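You operate a simulated robot arm through the tools that you are given. There is no shell and no other tool.

You are at the controls of a simulated robot arm. One attempt, no reset.

## Task
Bleed the air out of the fuel line, then prime until the green pin pops out.
Fine: Open the upper red supply valve for it, and leave the bleed tap shut.
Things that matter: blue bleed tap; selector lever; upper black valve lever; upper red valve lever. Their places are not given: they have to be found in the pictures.

It is judged by the outcome, as a careful person would: the job done as asked, and still so three seconds after it is handed in. It fails if anything else is knocked over, pushed out of place, dropped, spilled or broken.

## Robot
A 6-joint arm with a fingered hand, fixed in place. Base frame: the origin is at the foot of the arm, x ahead of it, y to its left, z up. Units: mm, degrees, N and s.
It reaches about 1346 mm from its shoulder. Its first joint turns from -149.0 to 149.0 degrees. Payload 3.5 kg.
The TCP is the grasp point between the finger pads, 26 mm short of the fingertips. In the tool frame z runs along the fingers and y along their closing line. The gripper opens to 132 mm. The gripper's body begins 73 mm behind the TCP. The gripper is a hand of 4 fingers: y runs from the thumb to the fingers, the wrist lies at [0, 0, -234] in the tool frame, and closing takes about 1.5 s.
Orientation is that of the tool frame in the base frame, as a unit quaternion [x, y, z, w]. With the fingers straight down and closing along the base's y, the tool's x points along the base's -x, its y along +y and its z along -z.

## Interface
- The arm moves only by the tool nudge_tool. Its argument "commands" is a list of rows, each an object (a shift or turn left out is 0, a gripper value left out holds the last) with "slide": the shift along the base's x, y, z in units of 50 mm (1.0 is 50 mm), a list of three; "angular": the turn, a rotation vector about the base's x, y, z in units of 5 degrees (1.0 is 5 degrees), a list of three. In form: [{"slide": [dx, dy, dz], "angular": [rx, ry, rz]}, ...]. A call has 1 to 20 rows; each row shifts and turns the commanded pose from where the row before left it. "gripper" is the opening in per cent of the stroke, from 0 (shut) to 100 (fully open), set as the call begins (left out, the last holds). A call with a number of a shift or a turn outside -1 to 1 is refused whole. Each row takes 0.2 s and may step no farther than 50 mm and 8.6 degrees from the row before; otherwise, or with a gripper value out of range, the whole call is refused. A pose out of reach is approached as far as the arm can. The call stops where the force on the tool passes 40 N (or 10 N more than at its start, if that is more) or the arm is blocked; 0.2 s more then pass. Each finger travels about 108 mm/s and halts on what it meets, pressing with about 34 N; the grip force reading is that of the motor and also rises with nothing between the fingers. The clock runs only during rows and for 0.2 s after the last one: add rows that do not move to give the fingers time. The reply holds the time, the measured pose of the TCP, the force on the tool along the base axes, the opening and the grip force, in the units named above and with some noise, with the torque about the TCP (base axes, N m) and any sound that the robot's microphone picked up.
- Cameras (640 x 400 px; columns grow to the right, rows downward): "scene" is fixed at [38.4, 509.3, 1321.9]; the picture's right is [-0.39, -0.92, 0.00], its down [-0.45, 0.19, -0.87] and it looks along [0.80, -0.34, -0.49] (base axes); focal length 355 px, centre (320, 200). "wrist" rides on the gripper at [68, 2, -97] in the tool frame; the picture's right is [-0.03, 1.00, 0.00], its down [-0.82, -0.02, -0.58] and it looks along [-0.58, -0.01, 0.82] (tool axes); focal length 270 px, centre (320, 200).
- get_image(camera): a new picture of that camera. It takes no simulated time.
- slide_trunk(by): slides the trunk up (or, below 0, down) by that many mm; the arm rides with it, the base frame stays. It gives what a move gives, with no picture.
- finger_targets(finger1, finger2, finger3, thumb_bend): sets how far each is bent, from 0 (flat) to 1 (curled in); at 0.3 the hand is open as for a grip, at 0.7 the pads meet at the TCP. One left out holds its place. A second passes; each finger stops where it meets its share of the squeeze, and holds until it gets a number again. A gripper value or a shape takes the hand back. It gives what a move gives, with no picture; readings hold the bend of each and the force on the fingers (four entries, about 0 where the hand has none), thumb and palm.
- grasp_type(shape): the hand has 4 fingers and takes this shape, open, in about a second: jaw (thumb against the fingers, like two jaws); tri (thumb and two fingers); tip (a fingertip pinch); poke (one finger out to press); point (the index stretched); flat (the hand flat); cup (the hand cupped); fist (a fist). The gripper value then closes the fingers along that shape, each until it touches; the sizes above hold for jaw. It gives what a move gives, with no picture.
- probe_pixels(camera, pixels): for up to 12 pixels [column, row] of the newest picture of that camera ("zoom" is the newest enlarged one), the place [x, y, z] in the base frame of the surface seen there, good to about 3 mm, but the place of the scene camera against the robot may be out by one fixed shift of up to 25 mm in any direction. It takes no simulated time.
- inspect(camera, box): a new picture of the part [left, top, right, bottom] of that camera's present view, enlarged. It takes no simulated time.
- job_done(): hands the job in; it is judged then, once.

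Unless the task says otherwise, let go and move clear before handing in.

The tools are called as a command line: name --argument value ..., lists and objects as JSON in quotes. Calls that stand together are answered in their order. nudge_tool: Moves the arm, as the interface text tells. Its arguments: {"type":"object","properties":{"commands":{"type":"array","items":{"type":"object","properties":{"slide":{"type":"array","items":{"type":"number"}},"angular":{"type":"array","items":{"type":"number"}}}}},"gripper":{"type":"number"}},"required":["commands"]} The other tools are called the same way: slide_trunk (by) slides the trunk up or down; grasp_type (shape) gives the hand a shape; finger_targets (finger1, finger2, finger3, thumb_bend) moves the fingers one by one; get_image (camera) takes a picture; probe_pixels (camera, pixels) gives the place of the surface under pixels of a picture; inspect (camera, box) takes an enlarged picture of a part of a camera's view; job_done () hands the job in.

At the start:

```text
t: 0.0
tool_pos: [691.9, -38.7, 1005.9]
orientation: [0.001, 1.0, 0.0, 0.0]
force: [-0.2, -0.5, 0.4]
wrist_torque: [-0.02, -0.02, 0.0]
grip_width: 131.6
finger_force: 0.1
shape: jaw
bend: [0.3, 0.3, 0.3, 0.3]
finger forces: [0.1, 0.0, 0.1, 0.0, 0.0, 0.0]
trunk travel left (down, up): [-904.0, 66.0]
```

scene: 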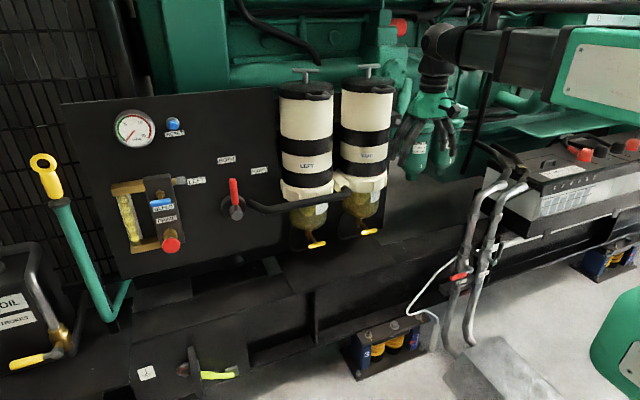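
wrist: 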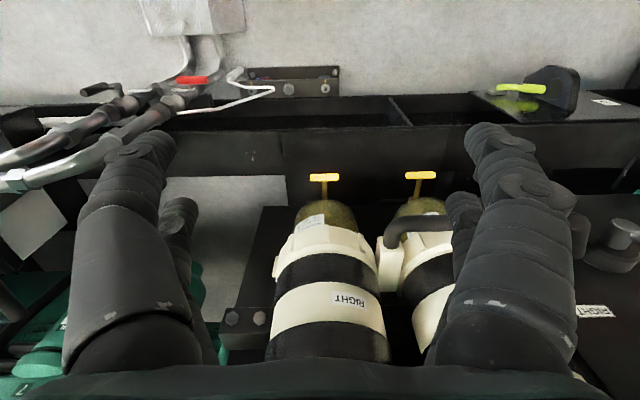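

The scene picture shows a panel with a gauge at (135,128), a red-lever selector at (234,195), two filters with grey-top tees, and valves on pipes at (460,277). I'll enlarge the parts to read labels.

inspect --camera "scene" --box '[80, 90, 240, 270]'

inspect --camera "scene" --box '[200, 60, 400, 260]'

inspect --camera "scene" --box '[400, 130, 560, 360]'

inspect --camera "scene" --box '[0, 230, 260, 400]'

```text
2.22 times, centred on (160, 180) of scene
```

zoom: 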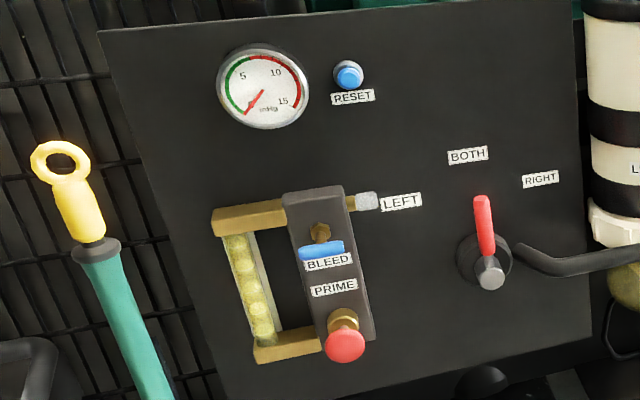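

```text
2.00 times, centred on (300, 160) of scene
```

zoom: 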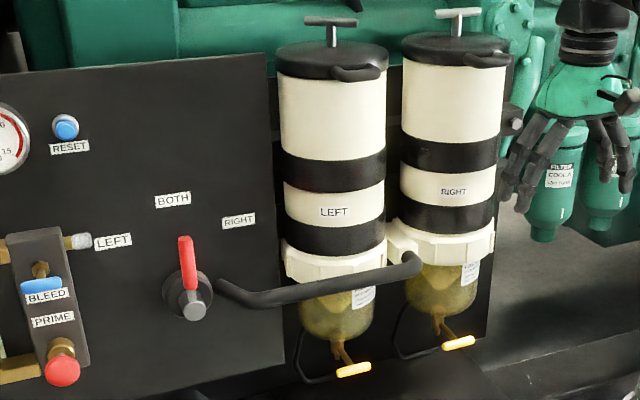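

```text
1.74 times, centred on (480, 245) of scene
```

zoom: 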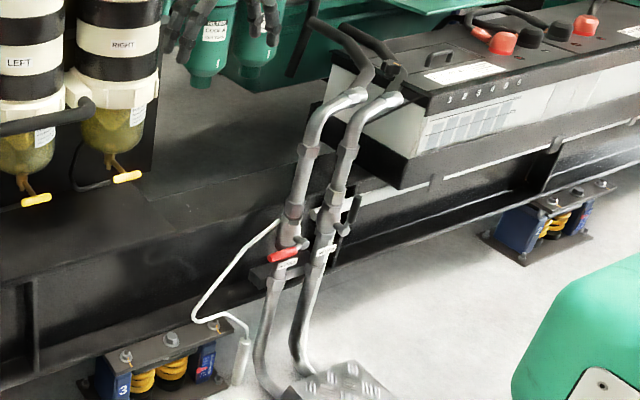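

```text
2.35 times, centred on (130, 315) of scene
```

zoom: 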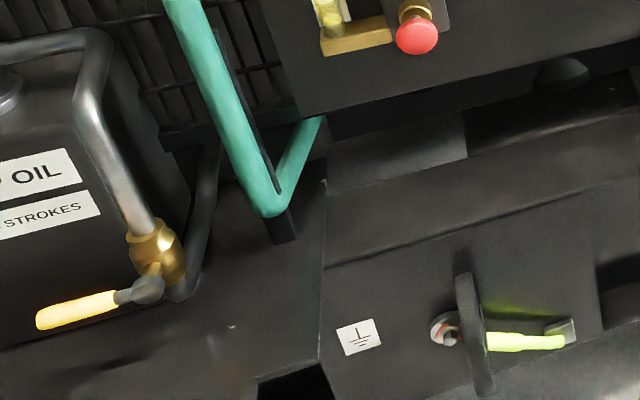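

The selector's red lever points up to BOTH, and the red valve lever at about (460,277) lies across its pipe, which means shut. I'll zoom tighter on the valves and the pump block.

inspect --camera "scene" --box '[440, 240, 520, 300]'

inspect --camera "scene" --box '[105, 165, 205, 260]'

inspect --camera "scene" --box '[200, 150, 280, 230]'

inspect --camera "scene" --box '[440, 130, 540, 360]'

inspect --camera "wrist" --box '[0, 20, 300, 220]'

```text
6.67 times, centred on (480, 270) of scene
```

zoom: 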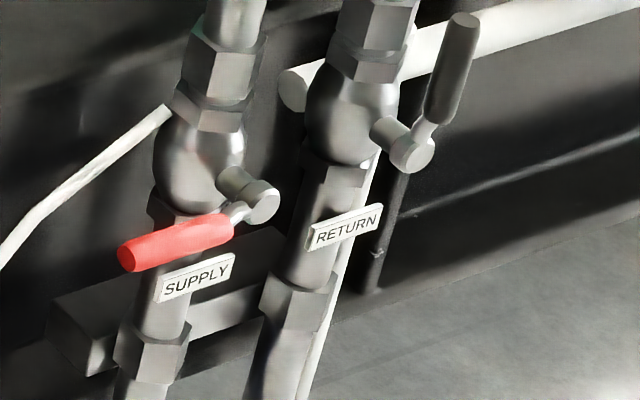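

```text
4.21 times, centred on (155, 212) of scene
```

zoom: 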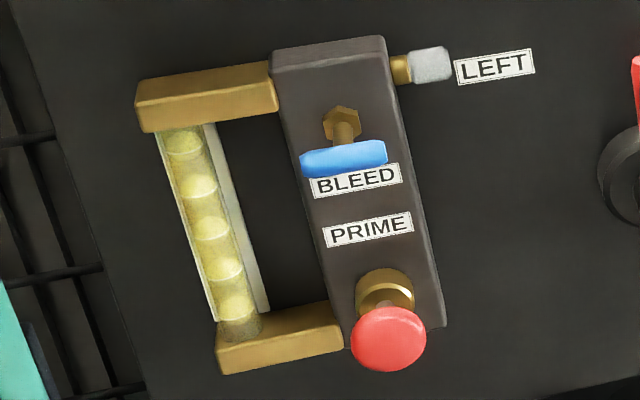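

```text
5.00 times, centred on (240, 190) of scene
```

zoom: 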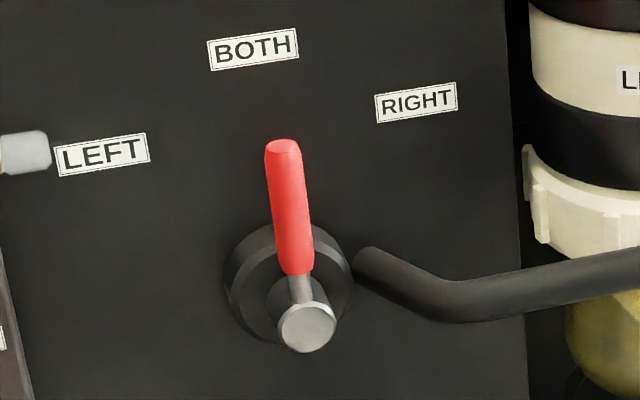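

```text
1.74 times, centred on (490, 245) of scene
```

zoom: 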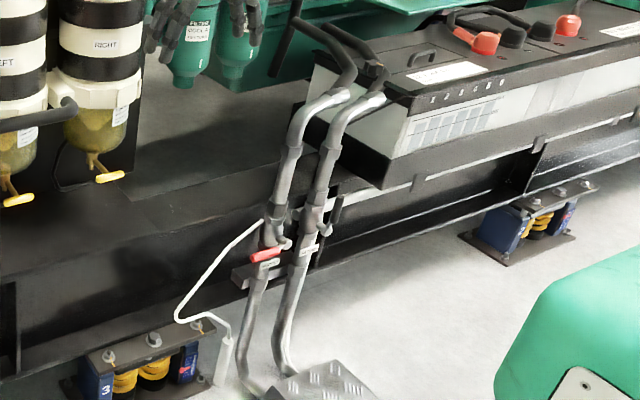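

```text
2.00 times, centred on (150, 120) of wrist
```

zoom: 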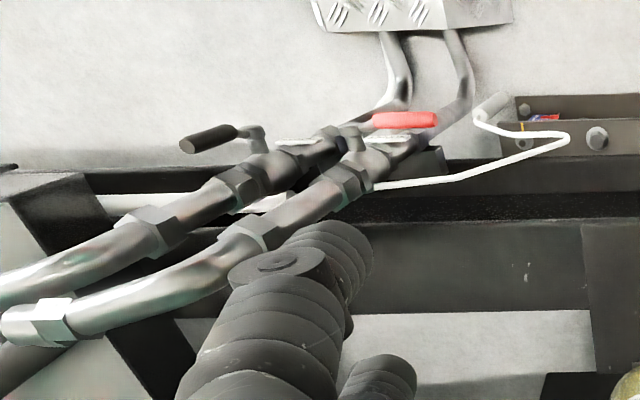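

The red SUPPLY lever sits crosswise (shut) and the black RETURN lever lies along its pipe (open). I'll probe the key parts for their places.

inspect --camera "scene" --box '[440, 240, 520, 300]'

probe_pixels --camera "zoom" --pixels '[[127, 255], [175, 242], [225, 225], [263, 205], [230, 182], [190, 170], [463, 22], [445, 90], [415, 155], [350, 110], [195, 280], [345, 228]]'

inspect --camera "scene" --box '[105, 165, 205, 260]'

probe_pixels --camera "zoom" --pixels '[[310, 162], [345, 158], [380, 152], [343, 125], [385, 335], [388, 290], [432, 64], [395, 60], [340, 60], [425, 280], [220, 100], [480, 200]]'

get_image --camera "wrist"

probe_pixels --camera "wrist" --pixels '[[185, 80], [193, 80], [205, 80], [175, 90], [95, 90], [110, 88], [84, 91], [324, 178], [420, 175]]'

```text
6.67 times, centred on (480, 270) of scene
```

zoom: 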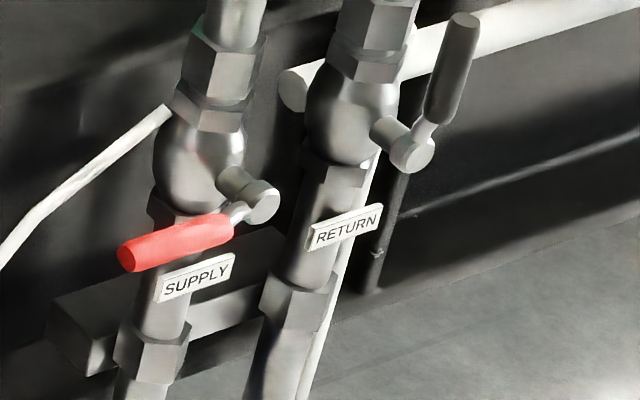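

```text
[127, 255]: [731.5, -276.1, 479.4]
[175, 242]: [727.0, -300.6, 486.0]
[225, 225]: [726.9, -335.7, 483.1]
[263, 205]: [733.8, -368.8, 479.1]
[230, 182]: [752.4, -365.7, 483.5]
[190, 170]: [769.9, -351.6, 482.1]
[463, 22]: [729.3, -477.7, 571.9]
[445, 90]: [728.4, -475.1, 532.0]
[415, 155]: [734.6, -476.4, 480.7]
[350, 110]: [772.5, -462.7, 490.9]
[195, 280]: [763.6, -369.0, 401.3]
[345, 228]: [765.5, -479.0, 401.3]
```

```text
4.21 times, centred on (155, 212) of scene
```

zoom: 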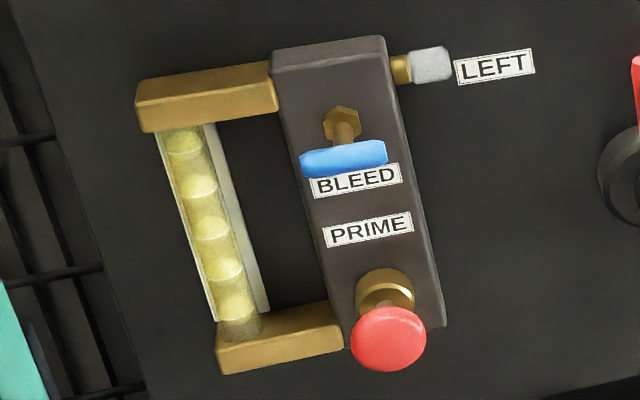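

```text
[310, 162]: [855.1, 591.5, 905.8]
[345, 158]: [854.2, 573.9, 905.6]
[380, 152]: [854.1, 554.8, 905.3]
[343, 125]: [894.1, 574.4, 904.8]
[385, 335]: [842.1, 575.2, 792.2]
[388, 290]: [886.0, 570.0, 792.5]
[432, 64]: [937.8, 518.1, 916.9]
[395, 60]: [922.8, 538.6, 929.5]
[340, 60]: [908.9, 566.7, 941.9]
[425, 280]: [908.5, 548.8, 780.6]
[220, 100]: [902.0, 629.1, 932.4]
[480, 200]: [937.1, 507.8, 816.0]
```

```text
taken
```

wrist: 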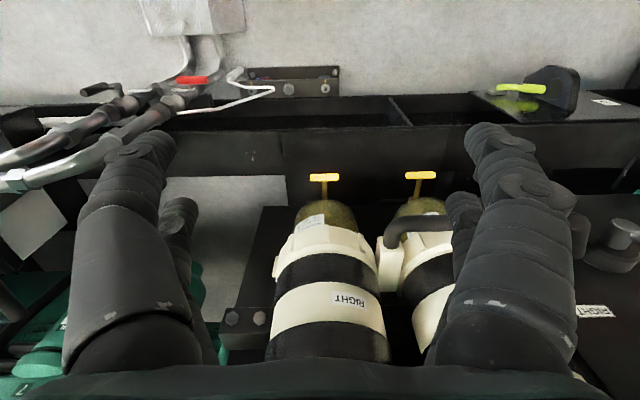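

```text
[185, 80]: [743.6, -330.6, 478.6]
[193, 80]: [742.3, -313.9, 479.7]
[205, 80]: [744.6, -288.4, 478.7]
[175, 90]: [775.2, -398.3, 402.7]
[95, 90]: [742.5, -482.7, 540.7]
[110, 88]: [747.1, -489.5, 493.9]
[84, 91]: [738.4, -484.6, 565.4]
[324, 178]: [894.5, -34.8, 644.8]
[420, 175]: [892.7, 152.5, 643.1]
```

The wrist camera puts the red lever at about (743, -310, 479) and the black lever at (742, -484, 541). The scene camera puts the bleed tap near (854, 574, 905) and the prime knob near (842, 575, 792). I'll turn the hand so the fingers point forward (+x) while backing away a little.

nudge_tool --commands '[{"slide": [-0.1, 0, 0], "angular": [0, -1, 0]}, {"slide": [-0.1, 0, 0], "angular": [0, -1, 0]}, {"slide": [-0.1, 0, 0], "angular": [0, -1, 0]}, {"slide": [-0.1, 0, 0], "angular": [0, -1, 0]}, {"slide": [-0.1, 0, 0], "angular": [0, -1, 0]}, {"slide": [-0.1, 0, 0], "angular": [0, -1, 0]}, {"slide": [-0.1, 0, 0], "angular": [0, -1, 0]}, {"slide": [-0.1, 0, 0], "angular": [0, -1, 0]}, {"slide": [-0.1, 0, 0], "angular": [0, -1, 0]}, {"slide": [-0.1, 0, 0], "angular": [0, -1, 0]}, {"slide": [-0.1, 0, 0], "angular": [0, -1, 0]}, {"slide": [-0.1, 0, 0], "angular": [0, -1, 0]}, {"slide": [-0.1, 0, 0], "angular": [0, -1, 0]}, {"slide": [-0.1, 0, 0], "angular": [0, -1, 0]}, {"slide": [-0.1, 0, 0], "angular": [0, -1, 0]}, {"slide": [-0.1, 0, 0], "angular": [0, -1, 0]}, {"slide": [-0.1, 0, 0], "angular": [0, -1, 0]}, {"slide": [-0.1, 0, 0], "angular": [0, -1, 0]}]'

get_image --camera "scene"

get_image --camera "wrist"

```text
t: 3.8
tool_pos: [767.9, -53.2, 1234.2]
orientation: [0.0, 0.714, 0.0, 0.701]
force: [0.1, -0.1, 0.7]
wrist_torque: [-0.03, -0.01, 0.01]
grip_width: 131.8
finger_force: 0.0
shape: jaw
bend: [0.3, 0.3, 0.3, 0.3]
finger forces: [0.0, 0.0, 0.0, 0.0, 0.1, 0.1]
out of reach, approached as far as the arm can: row 2, 3, 4, 5, 6, 7, 8, 9, 10, 11, 12, 13, 14, 15, 16, 17, 18
trunk travel left (down, up): [-904.0, 66.0]
```

```text
taken
```

scene: 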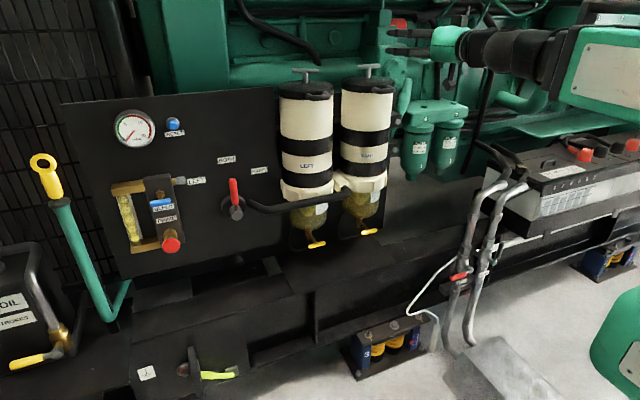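

```text
taken
```

wrist: 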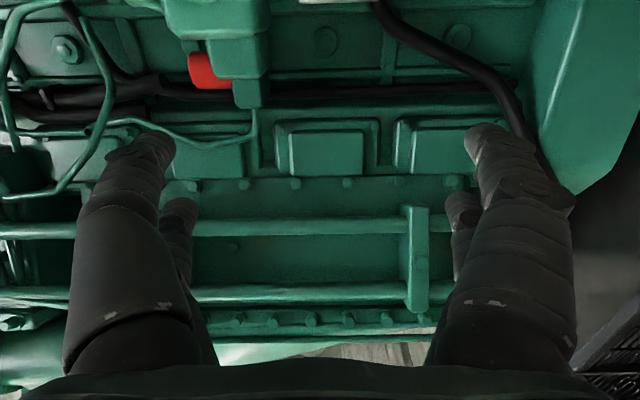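

The arm couldn't get to the commanded pose: the hand points forward but sits at (768,-53,1234). I'll probe the arm's links in the scene picture to see how it is folded.

probe_pixels --camera "scene" --pixels '[[450, 40], [480, 45], [510, 50], [550, 55], [590, 60], [630, 40], [630, 100], [600, 15], [630, 330], [610, 10], [360, 95], [310, 100]]'

nudge_tool --commands '[{"slide": [0, 0, 0]}, {"slide": [0, 0, 0]}]'

```text
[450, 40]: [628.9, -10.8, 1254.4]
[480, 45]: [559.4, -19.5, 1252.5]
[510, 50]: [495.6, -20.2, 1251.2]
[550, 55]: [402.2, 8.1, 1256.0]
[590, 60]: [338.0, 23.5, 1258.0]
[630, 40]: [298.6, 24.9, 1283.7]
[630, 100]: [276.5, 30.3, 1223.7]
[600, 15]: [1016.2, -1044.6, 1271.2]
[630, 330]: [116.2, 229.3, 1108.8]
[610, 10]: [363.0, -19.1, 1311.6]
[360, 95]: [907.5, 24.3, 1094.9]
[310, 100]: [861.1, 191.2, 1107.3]
```

```text
t: 4.4
tool_pos: [768.0, -54.6, 1234.0]
orientation: [0.0, 0.714, 0.0, 0.7]
force: [-0.5, -0.1, 0.7]
wrist_torque: [0.0, 0.0, 0.02]
grip_width: 132.1
finger_force: 0.1
shape: jaw
bend: [0.3, 0.3, 0.3, 0.3]
finger forces: [0.0, 0.1, 0.0, 0.0, 0.0, 0.0]
trunk travel left (down, up): [-904.0, 66.0]
```

The commanded pose now matches the measured one, and the forearm lies level at z≈1250. I'll move the hand to y≈-300 and back a little, then lower it with the trunk.

nudge_tool --commands '[{"slide": [0, -0.8, 0]}, {"slide": [0, -0.8, 0]}, {"slide": [0, -0.8, 0]}, {"slide": [0, -0.8, 0]}, {"slide": [-0.4, -0.8, 0]}, {"slide": [-0.4, -0.8, 0]}, {"slide": [-0.4, -0.8, 0]}]'

get_image --camera "scene"

```text
t: 6.0
tool_pos: [712.4, -311.2, 1222.9]
orientation: [0.018, 0.731, 0.008, 0.683]
force: [0.7, 0.1, 0.1]
wrist_torque: [-0.01, 0.04, -0.02]
grip_width: 132.2
finger_force: 0.0
shape: jaw
bend: [0.3, 0.3, 0.3, 0.3]
finger forces: [0.0, 0.0, 0.1, 0.0, 0.0, 0.0]
out of reach, approached as far as the arm can: row 1, 2, 3, 4, 5, 7
trunk travel left (down, up): [-904.0, 66.0]
```

```text
taken
```

scene: 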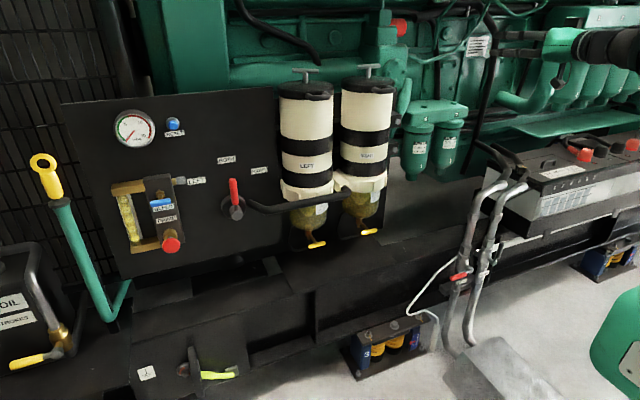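

The hand is now at (712,-311,1223), still near a joint limit. Before lowering the trunk I'll check how far forward the things beneath it are.

probe_pixels --camera "scene" --pixels '[[497, 190], [515, 190], [490, 150], [480, 215], [500, 215], [440, 110], [520, 200], [630, 330], [600, 350], [635, 300], [490, 370], [436, 320]]'

slide_trunk --by -200

get_image --camera "scene"

```text
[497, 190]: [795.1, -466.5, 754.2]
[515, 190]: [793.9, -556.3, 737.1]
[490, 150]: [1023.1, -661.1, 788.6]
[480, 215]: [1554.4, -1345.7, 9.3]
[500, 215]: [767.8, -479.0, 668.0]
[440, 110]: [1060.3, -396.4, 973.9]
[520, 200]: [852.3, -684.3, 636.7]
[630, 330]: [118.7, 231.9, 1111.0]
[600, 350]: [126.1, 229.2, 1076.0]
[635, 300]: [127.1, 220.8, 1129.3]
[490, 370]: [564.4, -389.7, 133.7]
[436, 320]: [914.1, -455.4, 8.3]
```

```text
t: 8.2
tool_pos: [714.4, -310.7, 1022.7]
orientation: [0.017, 0.731, 0.008, 0.683]
force: [-0.2, -0.1, -0.8]
wrist_torque: [-0.03, -0.01, -0.01]
grip_width: 132.0
finger_force: 0.1
shape: jaw
bend: [0.3, 0.3, 0.3, 0.3]
finger forces: [0.1, 0.0, 0.0, 0.0, 0.0, 0.0]
trunk travel left (down, up): [-704.0, 266.0]
```

```text
taken
```

scene: 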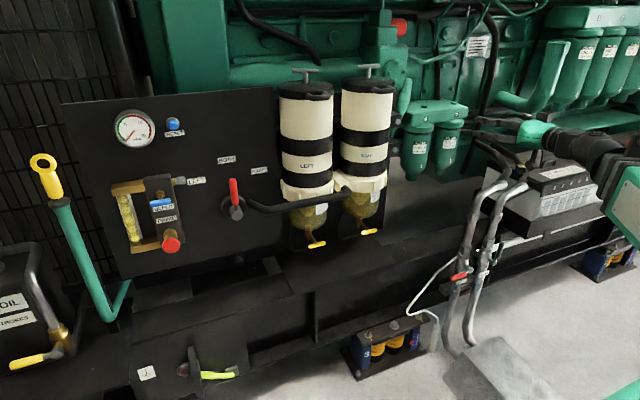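

The trunk lowered cleanly to z=1023. I'll test which way the arm has freedom by commanding a short upward and backward move.

nudge_tool --commands '[{"slide": [0, 0, 0.6]}, {"slide": [0, 0, 0.6]}, {"slide": [-0.6, 0, 0]}, {"slide": [-0.6, 0, 0]}]'

nudge_tool --commands '[{"slide": [0, 0, -0.6]}, {"slide": [0, 0, -0.6]}, {"slide": [0, 0, -0.6]}, {"slide": [0, 0, -0.6]}]'

```text
t: 9.2
tool_pos: [658.7, -313.6, 1021.3]
orientation: [0.018, 0.733, 0.011, 0.68]
force: [-0.9, 0.6, 0.3]
wrist_torque: [-0.02, 0.0, 0.03]
grip_width: 131.8
finger_force: 0.0
shape: jaw
bend: [0.3, 0.3, 0.3, 0.3]
finger forces: [0.0, 0.1, 0.0, 0.1, 0.1, 0.0]
out of reach, approached as far as the arm can: row 1, 2, 4
trunk travel left (down, up): [-704.0, 266.0]
```

```text
t: 10.2
tool_pos: [659.9, -313.7, 1021.4]
orientation: [0.018, 0.732, 0.009, 0.681]
force: [-0.3, -1.1, -0.3]
wrist_torque: [-0.03, -0.01, 0.0]
grip_width: 131.9
finger_force: 0.1
shape: jaw
bend: [0.3, 0.3, 0.3, 0.3]
finger forces: [0.0, 0.1, 0.0, 0.1, 0.0, 0.0]
out of reach, approached as far as the arm can: row 1, 2, 3, 4
trunk travel left (down, up): [-704.0, 266.0]
```

Straight up and down both fail with the hand in line with the forearm, which suggests a wrist singularity. I'll pitch the fingers about 45° downward and test again.

nudge_tool --commands '[{"angular": [0, 1, 0]}, {"angular": [0, 1, 0]}, {"angular": [0, 1, 0]}, {"angular": [0, 1, 0]}, {"angular": [0, 1, 0]}, {"angular": [0, 1, 0]}, {"angular": [0, 1, 0]}, {"angular": [0, 1, 0]}]'

nudge_tool --commands '[{"slide": [0, 0, -0.6]}, {"slide": [0, 0, -0.6]}, {"slide": [0, 0, -0.6]}, {"slide": [0, 0, -0.6]}]'

get_image --camera "scene"

```text
t: 12.0
tool_pos: [659.3, -313.6, 876.5]
orientation: [0.019, 0.92, 0.001, 0.391]
force: [-0.9, 1.1, -0.4]
wrist_torque: [0.02, 0.01, 0.01]
grip_width: 131.7
finger_force: 0.0
shape: jaw
bend: [0.3, 0.3, 0.3, 0.3]
finger forces: [0.0, 0.0, 0.0, 0.0, 0.0, 0.0]
out of reach, approached as far as the arm can: row 1, 2, 3, 4, 5, 6, 7, 8
trunk travel left (down, up): [-704.0, 266.0]
```

```text
t: 13.0
tool_pos: [658.8, -312.1, 875.8]
orientation: [0.019, 0.92, 0.002, 0.391]
force: [-0.6, 0.5, 0.3]
wrist_torque: [0.0, -0.02, 0.01]
grip_width: 131.9
finger_force: 0.1
shape: jaw
bend: [0.3, 0.3, 0.3, 0.3]
finger forces: [0.1, 0.1, 0.0, 0.0, 0.0, 0.2]
out of reach, approached as far as the arm can: row 1, 2, 3, 4
trunk travel left (down, up): [-704.0, 266.0]
```

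```text
taken
```

scene: 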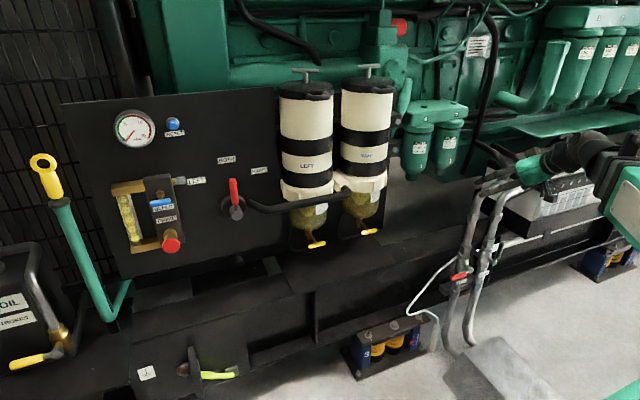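

The readings show that the wrist keeps a constant height under the trunk: it was 1240 at the start and about 1035 after the 200 mm slide. So z comes only from the trunk, and arm moves are planar plus wrist turns. I'll level the hand with matching shifts and make a poke shape.

nudge_tool --commands '[{"slide": [0.1, 0, 0.4], "angular": [0, -1, 0]}, {"slide": [0.1, 0, 0.4], "angular": [0, -1, 0]}, {"slide": [0.1, 0, 0.4], "angular": [0, -1, 0]}, {"slide": [0.1, 0, 0.4], "angular": [0, -1, 0]}, {"slide": [0.1, 0, 0.4], "angular": [0, -1, 0]}, {"slide": [0, 0, 0.38], "angular": [0, -1, 0]}, {"slide": [0, 0, 0.38], "angular": [0, -1, 0]}, {"slide": [0, 0, 0.38], "angular": [0, -1, 0]}, {"slide": [0, 0, 0.3], "angular": [0, -0.8, 0]}]'

grasp_type --shape "poke"

get_image --camera "wrist"

get_image --camera "scene"

```text
t: 15.0
tool_pos: [687.5, -307.6, 1028.5]
orientation: [0.031, 0.722, 0.02, 0.691]
force: [-0.7, -0.3, 1.3]
wrist_torque: [-0.01, -0.01, 0.0]
grip_width: 131.9
finger_force: 0.0
shape: jaw
bend: [0.3, 0.3, 0.3, 0.3]
finger forces: [0.0, 0.0, 0.0, 0.0, 0.0, 0.1]
out of reach, approached as far as the arm can: row 1, 2, 4, 9
trunk travel left (down, up): [-704.0, 266.0]
```

```text
t: 15.9
tool_pos: [687.3, -308.4, 1028.8]
orientation: [0.031, 0.722, 0.019, 0.691]
force: [-0.9, 0.0, -0.4]
wrist_torque: [-0.01, -0.03, -0.02]
grip_width: 0.0
finger_force: 0.0
shape: poke
bend: [1.0, 1.0, 1.0, 0.34]
finger forces: [0.0, 0.0, 0.0, 0.0, 0.0, 0.0]
trunk travel left (down, up): [-704.0, 266.0]
```

```text
taken
```

wrist: 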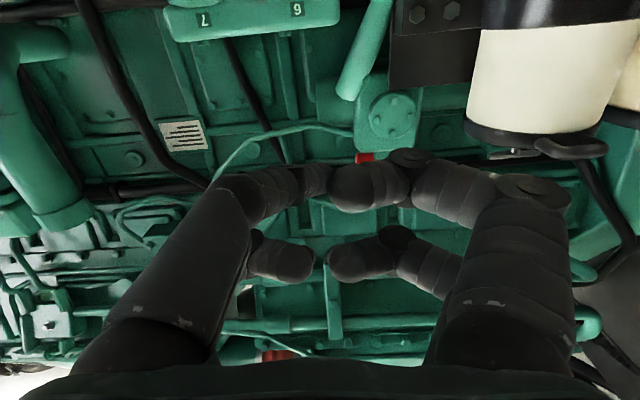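

```text
taken
```

scene: 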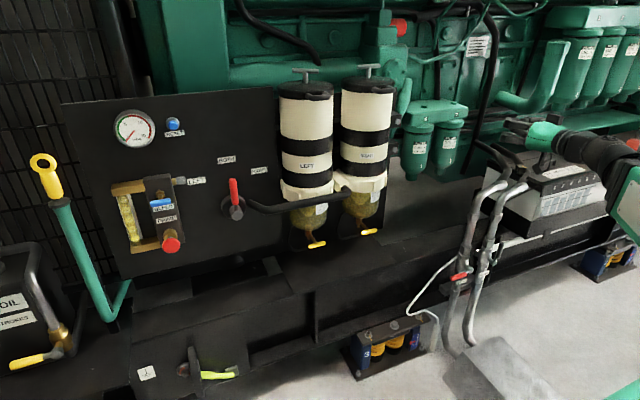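

The poke shape just curls the fingers inward, seen at (250-420,180), with no clear poking finger. I'll look at the other shapes.

grasp_type --shape "point"

get_image --camera "wrist"

grasp_type --shape "flat"

get_image --camera "wrist"

grasp_type --shape "tip"

get_image --camera "wrist"

grasp_type --shape "fist"

get_image --camera "wrist"

```text
t: 16.8
tool_pos: [686.7, -307.3, 1028.7]
orientation: [0.031, 0.722, 0.019, 0.691]
force: [-0.3, 0.5, -0.2]
wrist_torque: [-0.01, 0.01, -0.03]
grip_width: 0.0
finger_force: 0.2
shape: point
bend: [0.24, 0.99, 1.0, 0.39]
finger forces: [0.0, 0.0, 0.0, 0.0, 0.0, 0.1]
trunk travel left (down, up): [-704.0, 266.0]
```

```text
taken
```

wrist: 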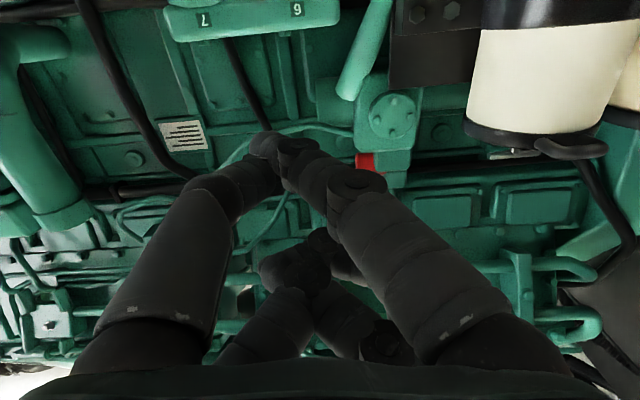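

```text
t: 17.7
tool_pos: [686.6, -307.6, 1027.9]
orientation: [0.031, 0.722, 0.019, 0.691]
force: [1.1, -0.9, -0.9]
wrist_torque: [-0.01, 0.0, -0.02]
grip_width: 0.0
finger_force: 0.0
shape: flat
bend: [0.08, 0.09, 0.1, 0.61]
finger forces: [0.0, 0.1, 0.0, 0.0, 0.0, 0.1]
trunk travel left (down, up): [-704.0, 266.0]
```

```text
taken
```

wrist: 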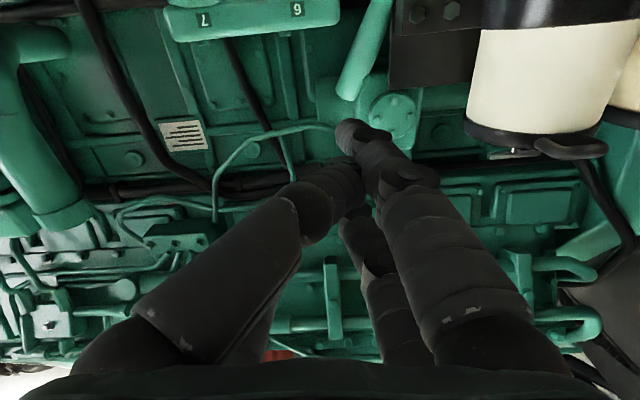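

```text
t: 18.6
tool_pos: [686.9, -307.9, 1028.3]
orientation: [0.031, 0.722, 0.019, 0.691]
force: [-0.8, -0.8, -0.3]
wrist_torque: [0.0, 0.0, -0.03]
grip_width: 132.1
finger_force: 0.1
shape: tip
bend: [0.3, 0.3, 0.3, 0.3]
finger forces: [0.1, 0.0, 0.0, 0.0, 0.0, 0.0]
trunk travel left (down, up): [-704.0, 266.0]
```

```text
taken
```

wrist: 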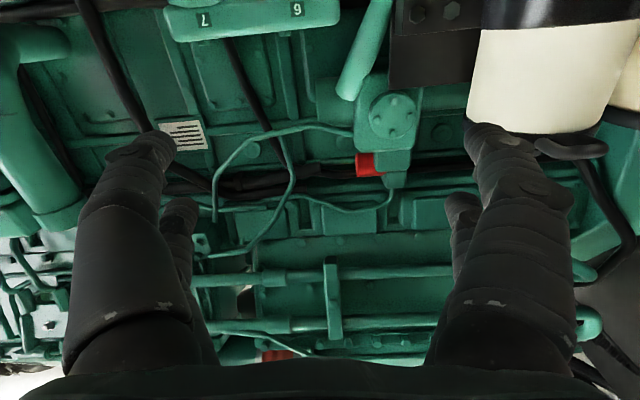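

```text
t: 19.5
tool_pos: [687.4, -307.5, 1028.2]
orientation: [0.032, 0.722, 0.019, 0.691]
force: [-0.1, -0.1, -1.0]
wrist_torque: [0.03, 0.06, -0.02]
grip_width: 0.2
finger_force: 0.1
shape: fist
bend: [1.0, 1.0, 1.0, 0.53]
finger forces: [0.0, 0.1, 0.1, 0.0, 0.0, 0.0]
trunk travel left (down, up): [-704.0, 266.0]
```

```text
taken
```

wrist: 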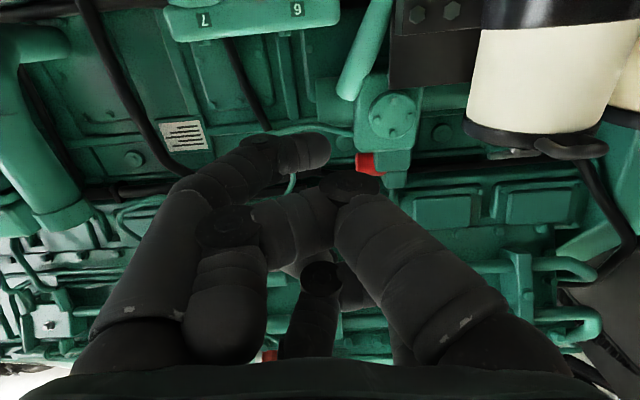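

The shapes are clear now: a closed jaw gives a compact fingertip cluster at the TCP, good for pushing. I'll close the jaw and measure where the fingertips are.

grasp_type --shape "jaw"

nudge_tool --commands '[{}, {}, {}, {}, {}, {}, {}]' --gripper 0

get_image --camera "wrist"

```text
t: 20.4
tool_pos: [685.9, -307.6, 1028.2]
orientation: [0.032, 0.722, 0.019, 0.691]
force: [0.3, 0.2, 0.2]
wrist_torque: [0.06, 0.02, 0.01]
grip_width: 132.0
finger_force: 0.0
shape: jaw
bend: [0.3, 0.3, 0.3, 0.3]
finger forces: [0.0, 0.1, 0.0, 0.0, 0.0, 0.0]
trunk travel left (down, up): [-704.0, 266.0]
```

```text
t: 22.0
tool_pos: [687.3, -308.3, 1029.5]
orientation: [0.031, 0.722, 0.018, 0.691]
force: [0.0, -0.2, -0.6]
wrist_torque: [0.0, 0.03, 0.01]
grip_width: 0.0
finger_force: 33.9
shape: jaw
bend: [0.62, 0.63, 0.63, 0.7]
finger forces: [0.0, 0.0, 0.0, 0.0, 0.0, 0.0]
trunk travel left (down, up): [-704.0, 266.0]
```

```text
taken
```

wrist: 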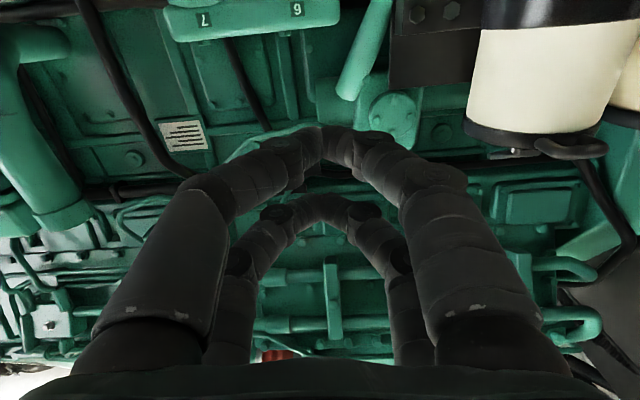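

probe_pixels --camera "wrist" --pixels '[[325, 135], [290, 145], [370, 140], [270, 165], [400, 160], [325, 205], [280, 220], [365, 215], [200, 250], [450, 240], [235, 270], [400, 290]]'

inspect --camera "wrist" --box '[180, 100, 460, 280]'

```text
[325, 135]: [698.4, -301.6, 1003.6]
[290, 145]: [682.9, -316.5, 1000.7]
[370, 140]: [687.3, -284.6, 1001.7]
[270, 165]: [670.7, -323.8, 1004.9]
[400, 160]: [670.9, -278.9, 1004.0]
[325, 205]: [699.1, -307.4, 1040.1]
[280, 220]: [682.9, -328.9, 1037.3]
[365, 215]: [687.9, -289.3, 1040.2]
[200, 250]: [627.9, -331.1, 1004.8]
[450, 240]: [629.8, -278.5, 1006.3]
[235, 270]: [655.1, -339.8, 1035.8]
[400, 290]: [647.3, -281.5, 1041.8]
```

```text
2.22 times, centred on (320, 190) of wrist
```

zoom: 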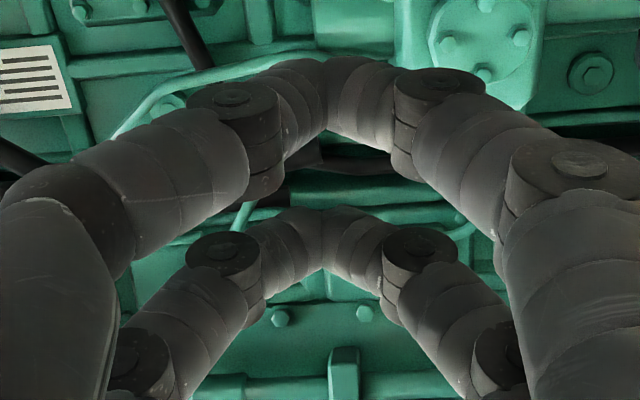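

The closed fingertips form a compact cluster about ±30 mm tall around the TCP, with the tips at x ≈ TCP+13 to 26. I'll back up 40 mm and lower the trunk so the cluster comes just beneath the lever.

nudge_tool --commands '[{"slide": [-0.4, 0, 0]}, {"slide": [-0.4, 0, 0]}, {"slide": [0, 0, 0]}]'

slide_trunk --by -450

get_image --camera "wrist"

get_image --camera "scene"

```text
t: 22.8
tool_pos: [658.0, -317.2, 1027.5]
orientation: [0.032, 0.723, 0.02, 0.69]
force: [0.6, 0.6, -1.0]
wrist_torque: [0.03, -0.01, 0.01]
grip_width: 0.0
finger_force: 34.3
shape: jaw
bend: [0.62, 0.63, 0.63, 0.7]
finger forces: [0.0, 0.1, 0.1, 0.0, 0.0, 0.1]
out of reach, approached as far as the arm can: row 2
trunk travel left (down, up): [-704.0, 266.0]
```

```text
refused: -450 is not a number from -400 to 400
```

```text
taken
```

wrist: 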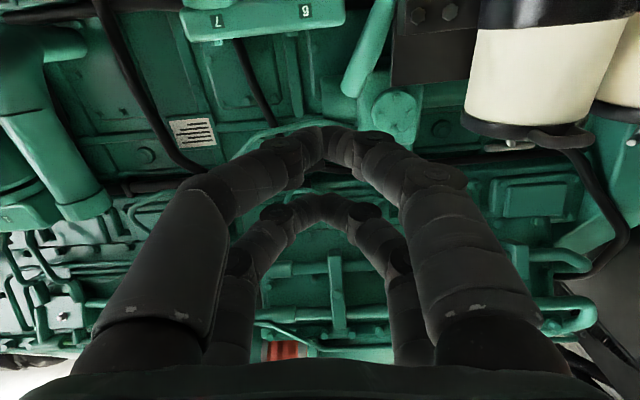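

```text
taken
```

scene: 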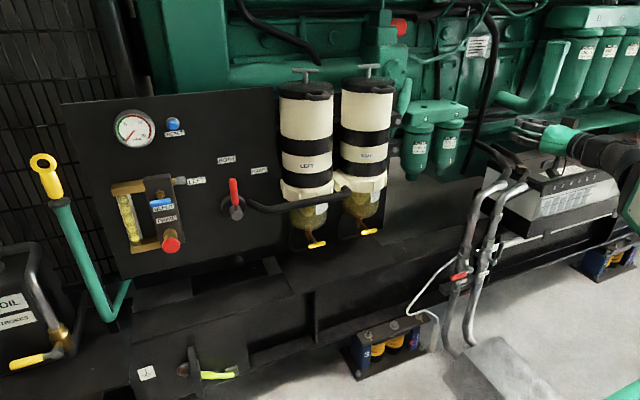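

The trunk takes at most 400 per call and the hand is clear at x=658. I'll lower in two steps.

slide_trunk --by -300

slide_trunk --by -150

get_image --camera "wrist"

get_image --camera "scene"

```text
t: 25.8
tool_pos: [657.6, -317.0, 727.2]
orientation: [0.031, 0.723, 0.02, 0.69]
force: [-0.4, -0.6, 0.4]
wrist_torque: [-0.01, 0.01, 0.0]
grip_width: 0.1
finger_force: 34.1
shape: jaw
bend: [0.62, 0.63, 0.63, 0.7]
finger forces: [0.0, 0.0, 0.1, 0.0, 0.1, 0.0]
trunk travel left (down, up): [-404.0, 566.0]
```

```text
t: 27.5
tool_pos: [657.1, -317.7, 576.8]
orientation: [0.032, 0.723, 0.02, 0.69]
force: [0.3, -0.5, 0.9]
wrist_torque: [-0.01, -0.01, -0.03]
grip_width: 0.0
finger_force: 33.7
shape: jaw
bend: [0.62, 0.63, 0.63, 0.7]
finger forces: [0.0, 0.1, 0.0, 0.0, 0.1, 0.1]
trunk travel left (down, up): [-254.0, 716.0]
```

```text
taken
```

wrist: 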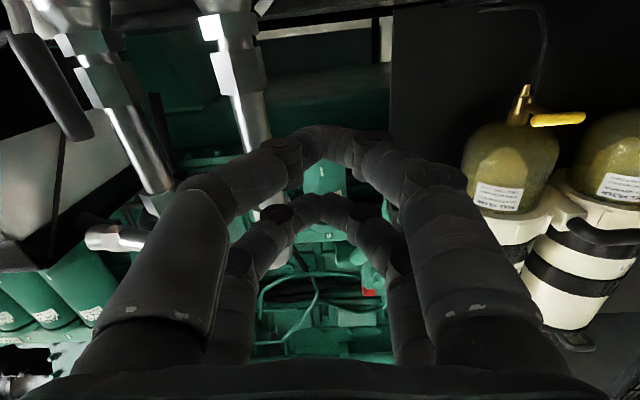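

```text
taken
```

scene: 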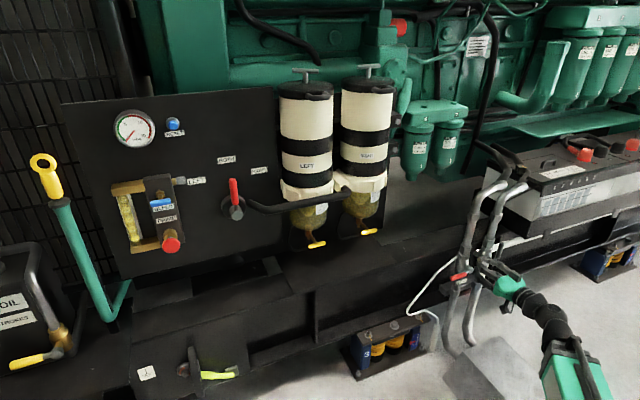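

The view (upside-down) shows the pipes at the upper left; the lever is still below it. I'll lower 142 mm more, to just under the lever's height, still 50 mm in front of it.

slide_trunk --by -145

get_image --camera "wrist"

get_image --camera "scene"

```text
t: 29.2
tool_pos: [656.5, -317.1, 432.4]
orientation: [0.033, 0.723, 0.02, 0.689]
force: [0.4, 0.0, 0.4]
wrist_torque: [-0.04, 0.01, 0.01]
grip_width: 0.1
finger_force: 33.9
shape: jaw
bend: [0.62, 0.63, 0.63, 0.7]
finger forces: [0.0, 0.0, 0.0, 0.0, 0.1, 0.1]
trunk travel left (down, up): [-109.0, 861.0]
```

```text
taken
```

wrist: 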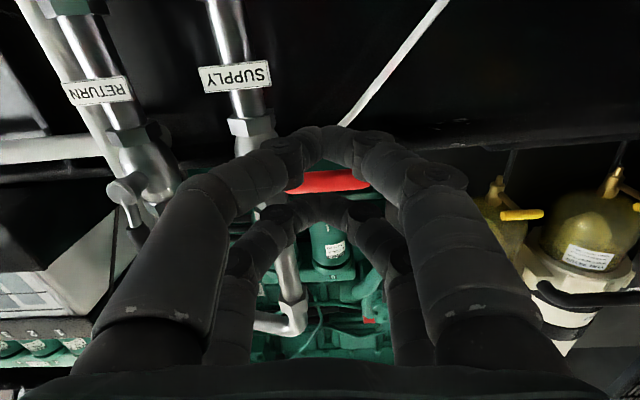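

```text
taken
```

scene: 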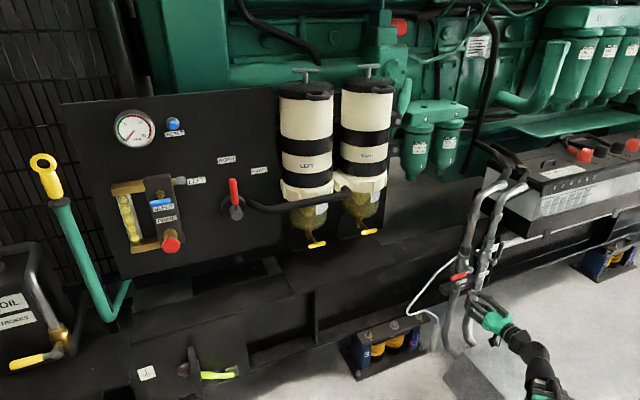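

The red lever now shows between the fingers at (330,181), and the SUPPLY label sits at (235,77). I'll probe the lever, pipe and label from the wrist camera for accurate places.

probe_pixels --camera "wrist" --pixels '[[310, 182], [330, 182], [350, 182], [364, 183], [235, 77], [270, 65], [245, 105], [250, 128], [265, 140], [120, 190], [340, 190], [345, 174]]'

inspect --camera "wrist" --box '[180, 40, 420, 240]'

```text
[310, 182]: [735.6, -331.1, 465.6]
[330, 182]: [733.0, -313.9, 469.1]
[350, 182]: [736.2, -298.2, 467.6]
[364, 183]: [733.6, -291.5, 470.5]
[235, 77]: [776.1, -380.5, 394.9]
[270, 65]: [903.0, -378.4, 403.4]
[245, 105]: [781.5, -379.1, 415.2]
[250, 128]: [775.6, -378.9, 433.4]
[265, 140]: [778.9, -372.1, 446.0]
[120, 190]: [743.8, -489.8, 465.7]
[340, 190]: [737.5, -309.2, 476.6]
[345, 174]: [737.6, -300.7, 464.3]
```

```text
2.00 times, centred on (300, 140) of wrist
```

zoom: 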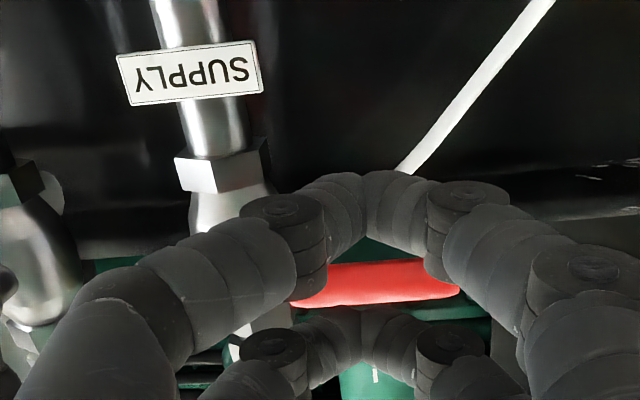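

The lever's axis is at about x=743, z=472, with the handle from y≈-345 to -287 and the pivot near y=-380. I'll drop 17 mm more, then slide forward so the tips pass under the handle.

slide_trunk --by -18

nudge_tool --commands '[{"slide": [0.3, 0.05, 0]}, {"slide": [0.3, 0.05, 0]}, {"slide": [0.3, 0.05, 0]}, {"slide": [0.3, 0.05, 0]}, {"slide": [0.3, 0, 0]}, {}]'

get_image --camera "wrist"

inspect --camera "scene" --box '[420, 220, 560, 360]'

```text
t: 29.9
tool_pos: [656.6, -317.0, 415.2]
orientation: [0.032, 0.723, 0.02, 0.69]
force: [0.3, 0.4, -0.1]
wrist_torque: [0.0, 0.0, 0.01]
grip_width: 0.1
finger_force: 34.0
shape: jaw
bend: [0.62, 0.63, 0.63, 0.7]
finger forces: [0.0, 0.1, 0.0, 0.1, 0.0, 0.1]
trunk travel left (down, up): [-91.0, 879.0]
```

```text
t: 31.3
tool_pos: [732.8, -307.0, 414.3]
orientation: [0.032, 0.723, 0.02, 0.69]
force: [-0.8, 0.3, 0.2]
wrist_torque: [0.0, -0.03, 0.0]
grip_width: 0.0
finger_force: 34.0
shape: jaw
bend: [0.62, 0.63, 0.63, 0.7]
finger forces: [0.1, 0.0, 0.0, 0.1, 0.0, 0.1]
trunk travel left (down, up): [-91.0, 879.0]
```

```text
taken
```

wrist: 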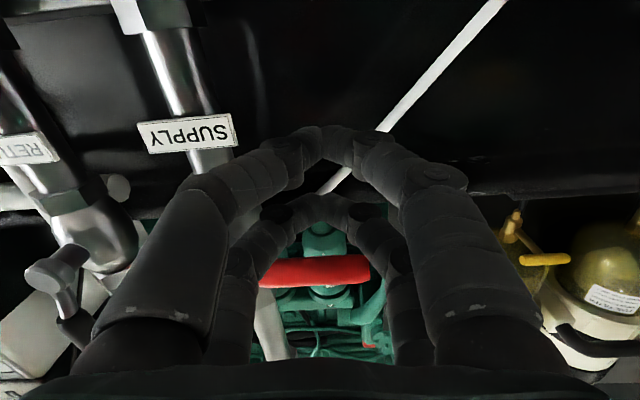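

```text
2.86 times, centred on (490, 290) of scene
```

zoom: 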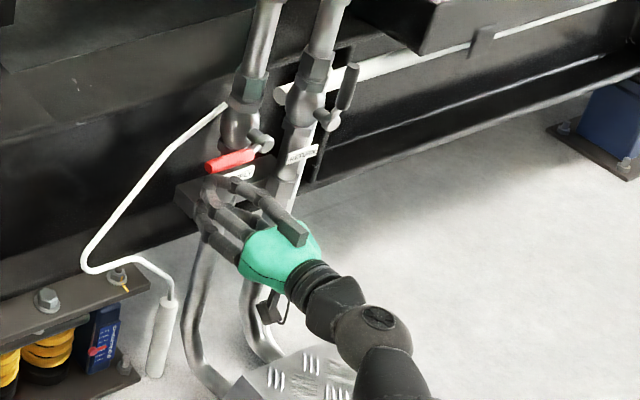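

The handle sits just above the fingertips, at (320,270) in the wrist view. I'll lift the trunk to push it up from below, in steps.

slide_trunk --by 40

get_image --camera "wrist"

inspect --camera "scene" --box '[420, 220, 560, 360]'

```text
t: 32.1
tool_pos: [732.1, -307.1, 455.0]
orientation: [0.032, 0.723, 0.02, 0.69]
force: [0.6, 0.1, -0.2]
wrist_torque: [0.01, -0.01, -0.02]
grip_width: 0.0
finger_force: 34.3
shape: jaw
bend: [0.62, 0.63, 0.63, 0.7]
finger forces: [0.1, 0.0, 0.2, 0.0, 0.1, 0.0]
trunk travel left (down, up): [-131.0, 839.0]
```

```text
taken
```

wrist: 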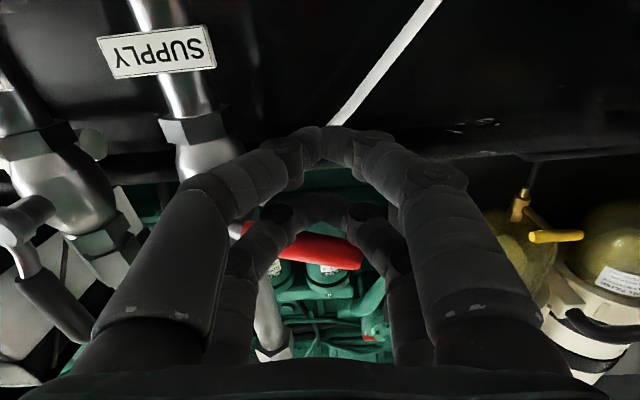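

```text
2.86 times, centred on (490, 290) of scene
```

zoom: 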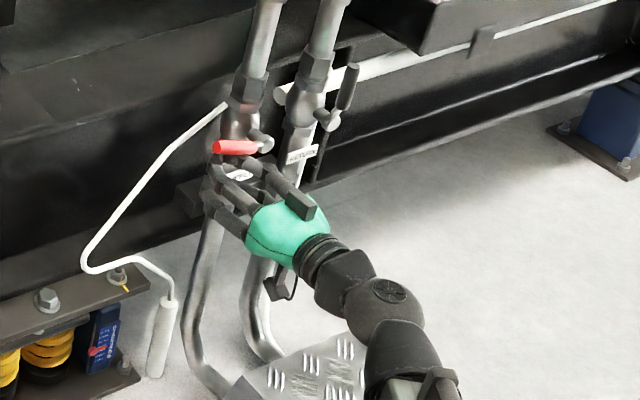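

The lever has begun turning upward under light force. I'll keep lifting.

slide_trunk --by 35

inspect --camera "scene" --box '[420, 220, 560, 360]'

get_image --camera "wrist"

```text
t: 32.9
tool_pos: [732.6, -306.9, 490.2]
orientation: [0.034, 0.723, 0.019, 0.69]
force: [-0.6, 0.5, 0.5]
wrist_torque: [-0.04, -0.02, 0.01]
grip_width: 0.0
finger_force: 33.7
shape: jaw
bend: [0.62, 0.63, 0.63, 0.7]
finger forces: [0.1, 0.0, 0.1, 0.0, 0.0, 0.0]
trunk travel left (down, up): [-166.0, 804.0]
```

```text
2.86 times, centred on (490, 290) of scene
```

zoom: 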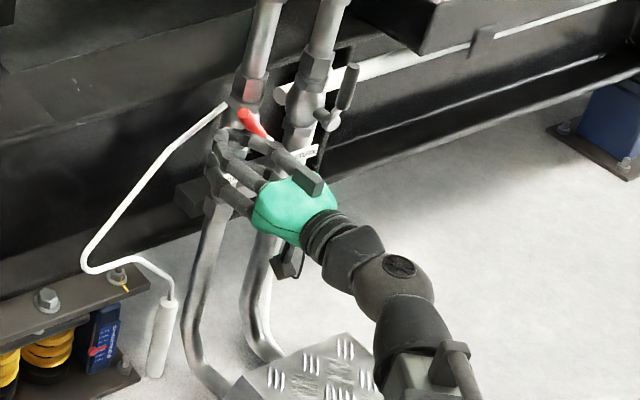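

```text
taken
```

wrist: 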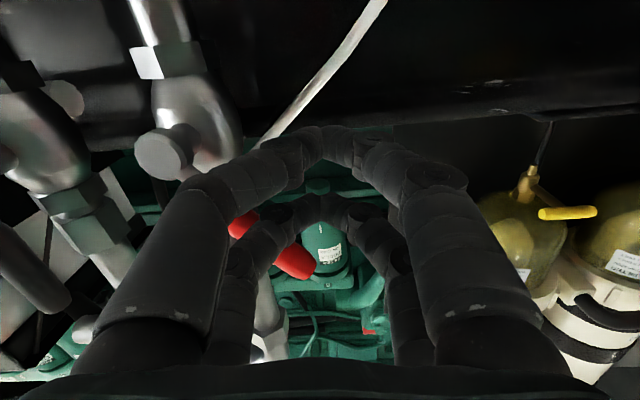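

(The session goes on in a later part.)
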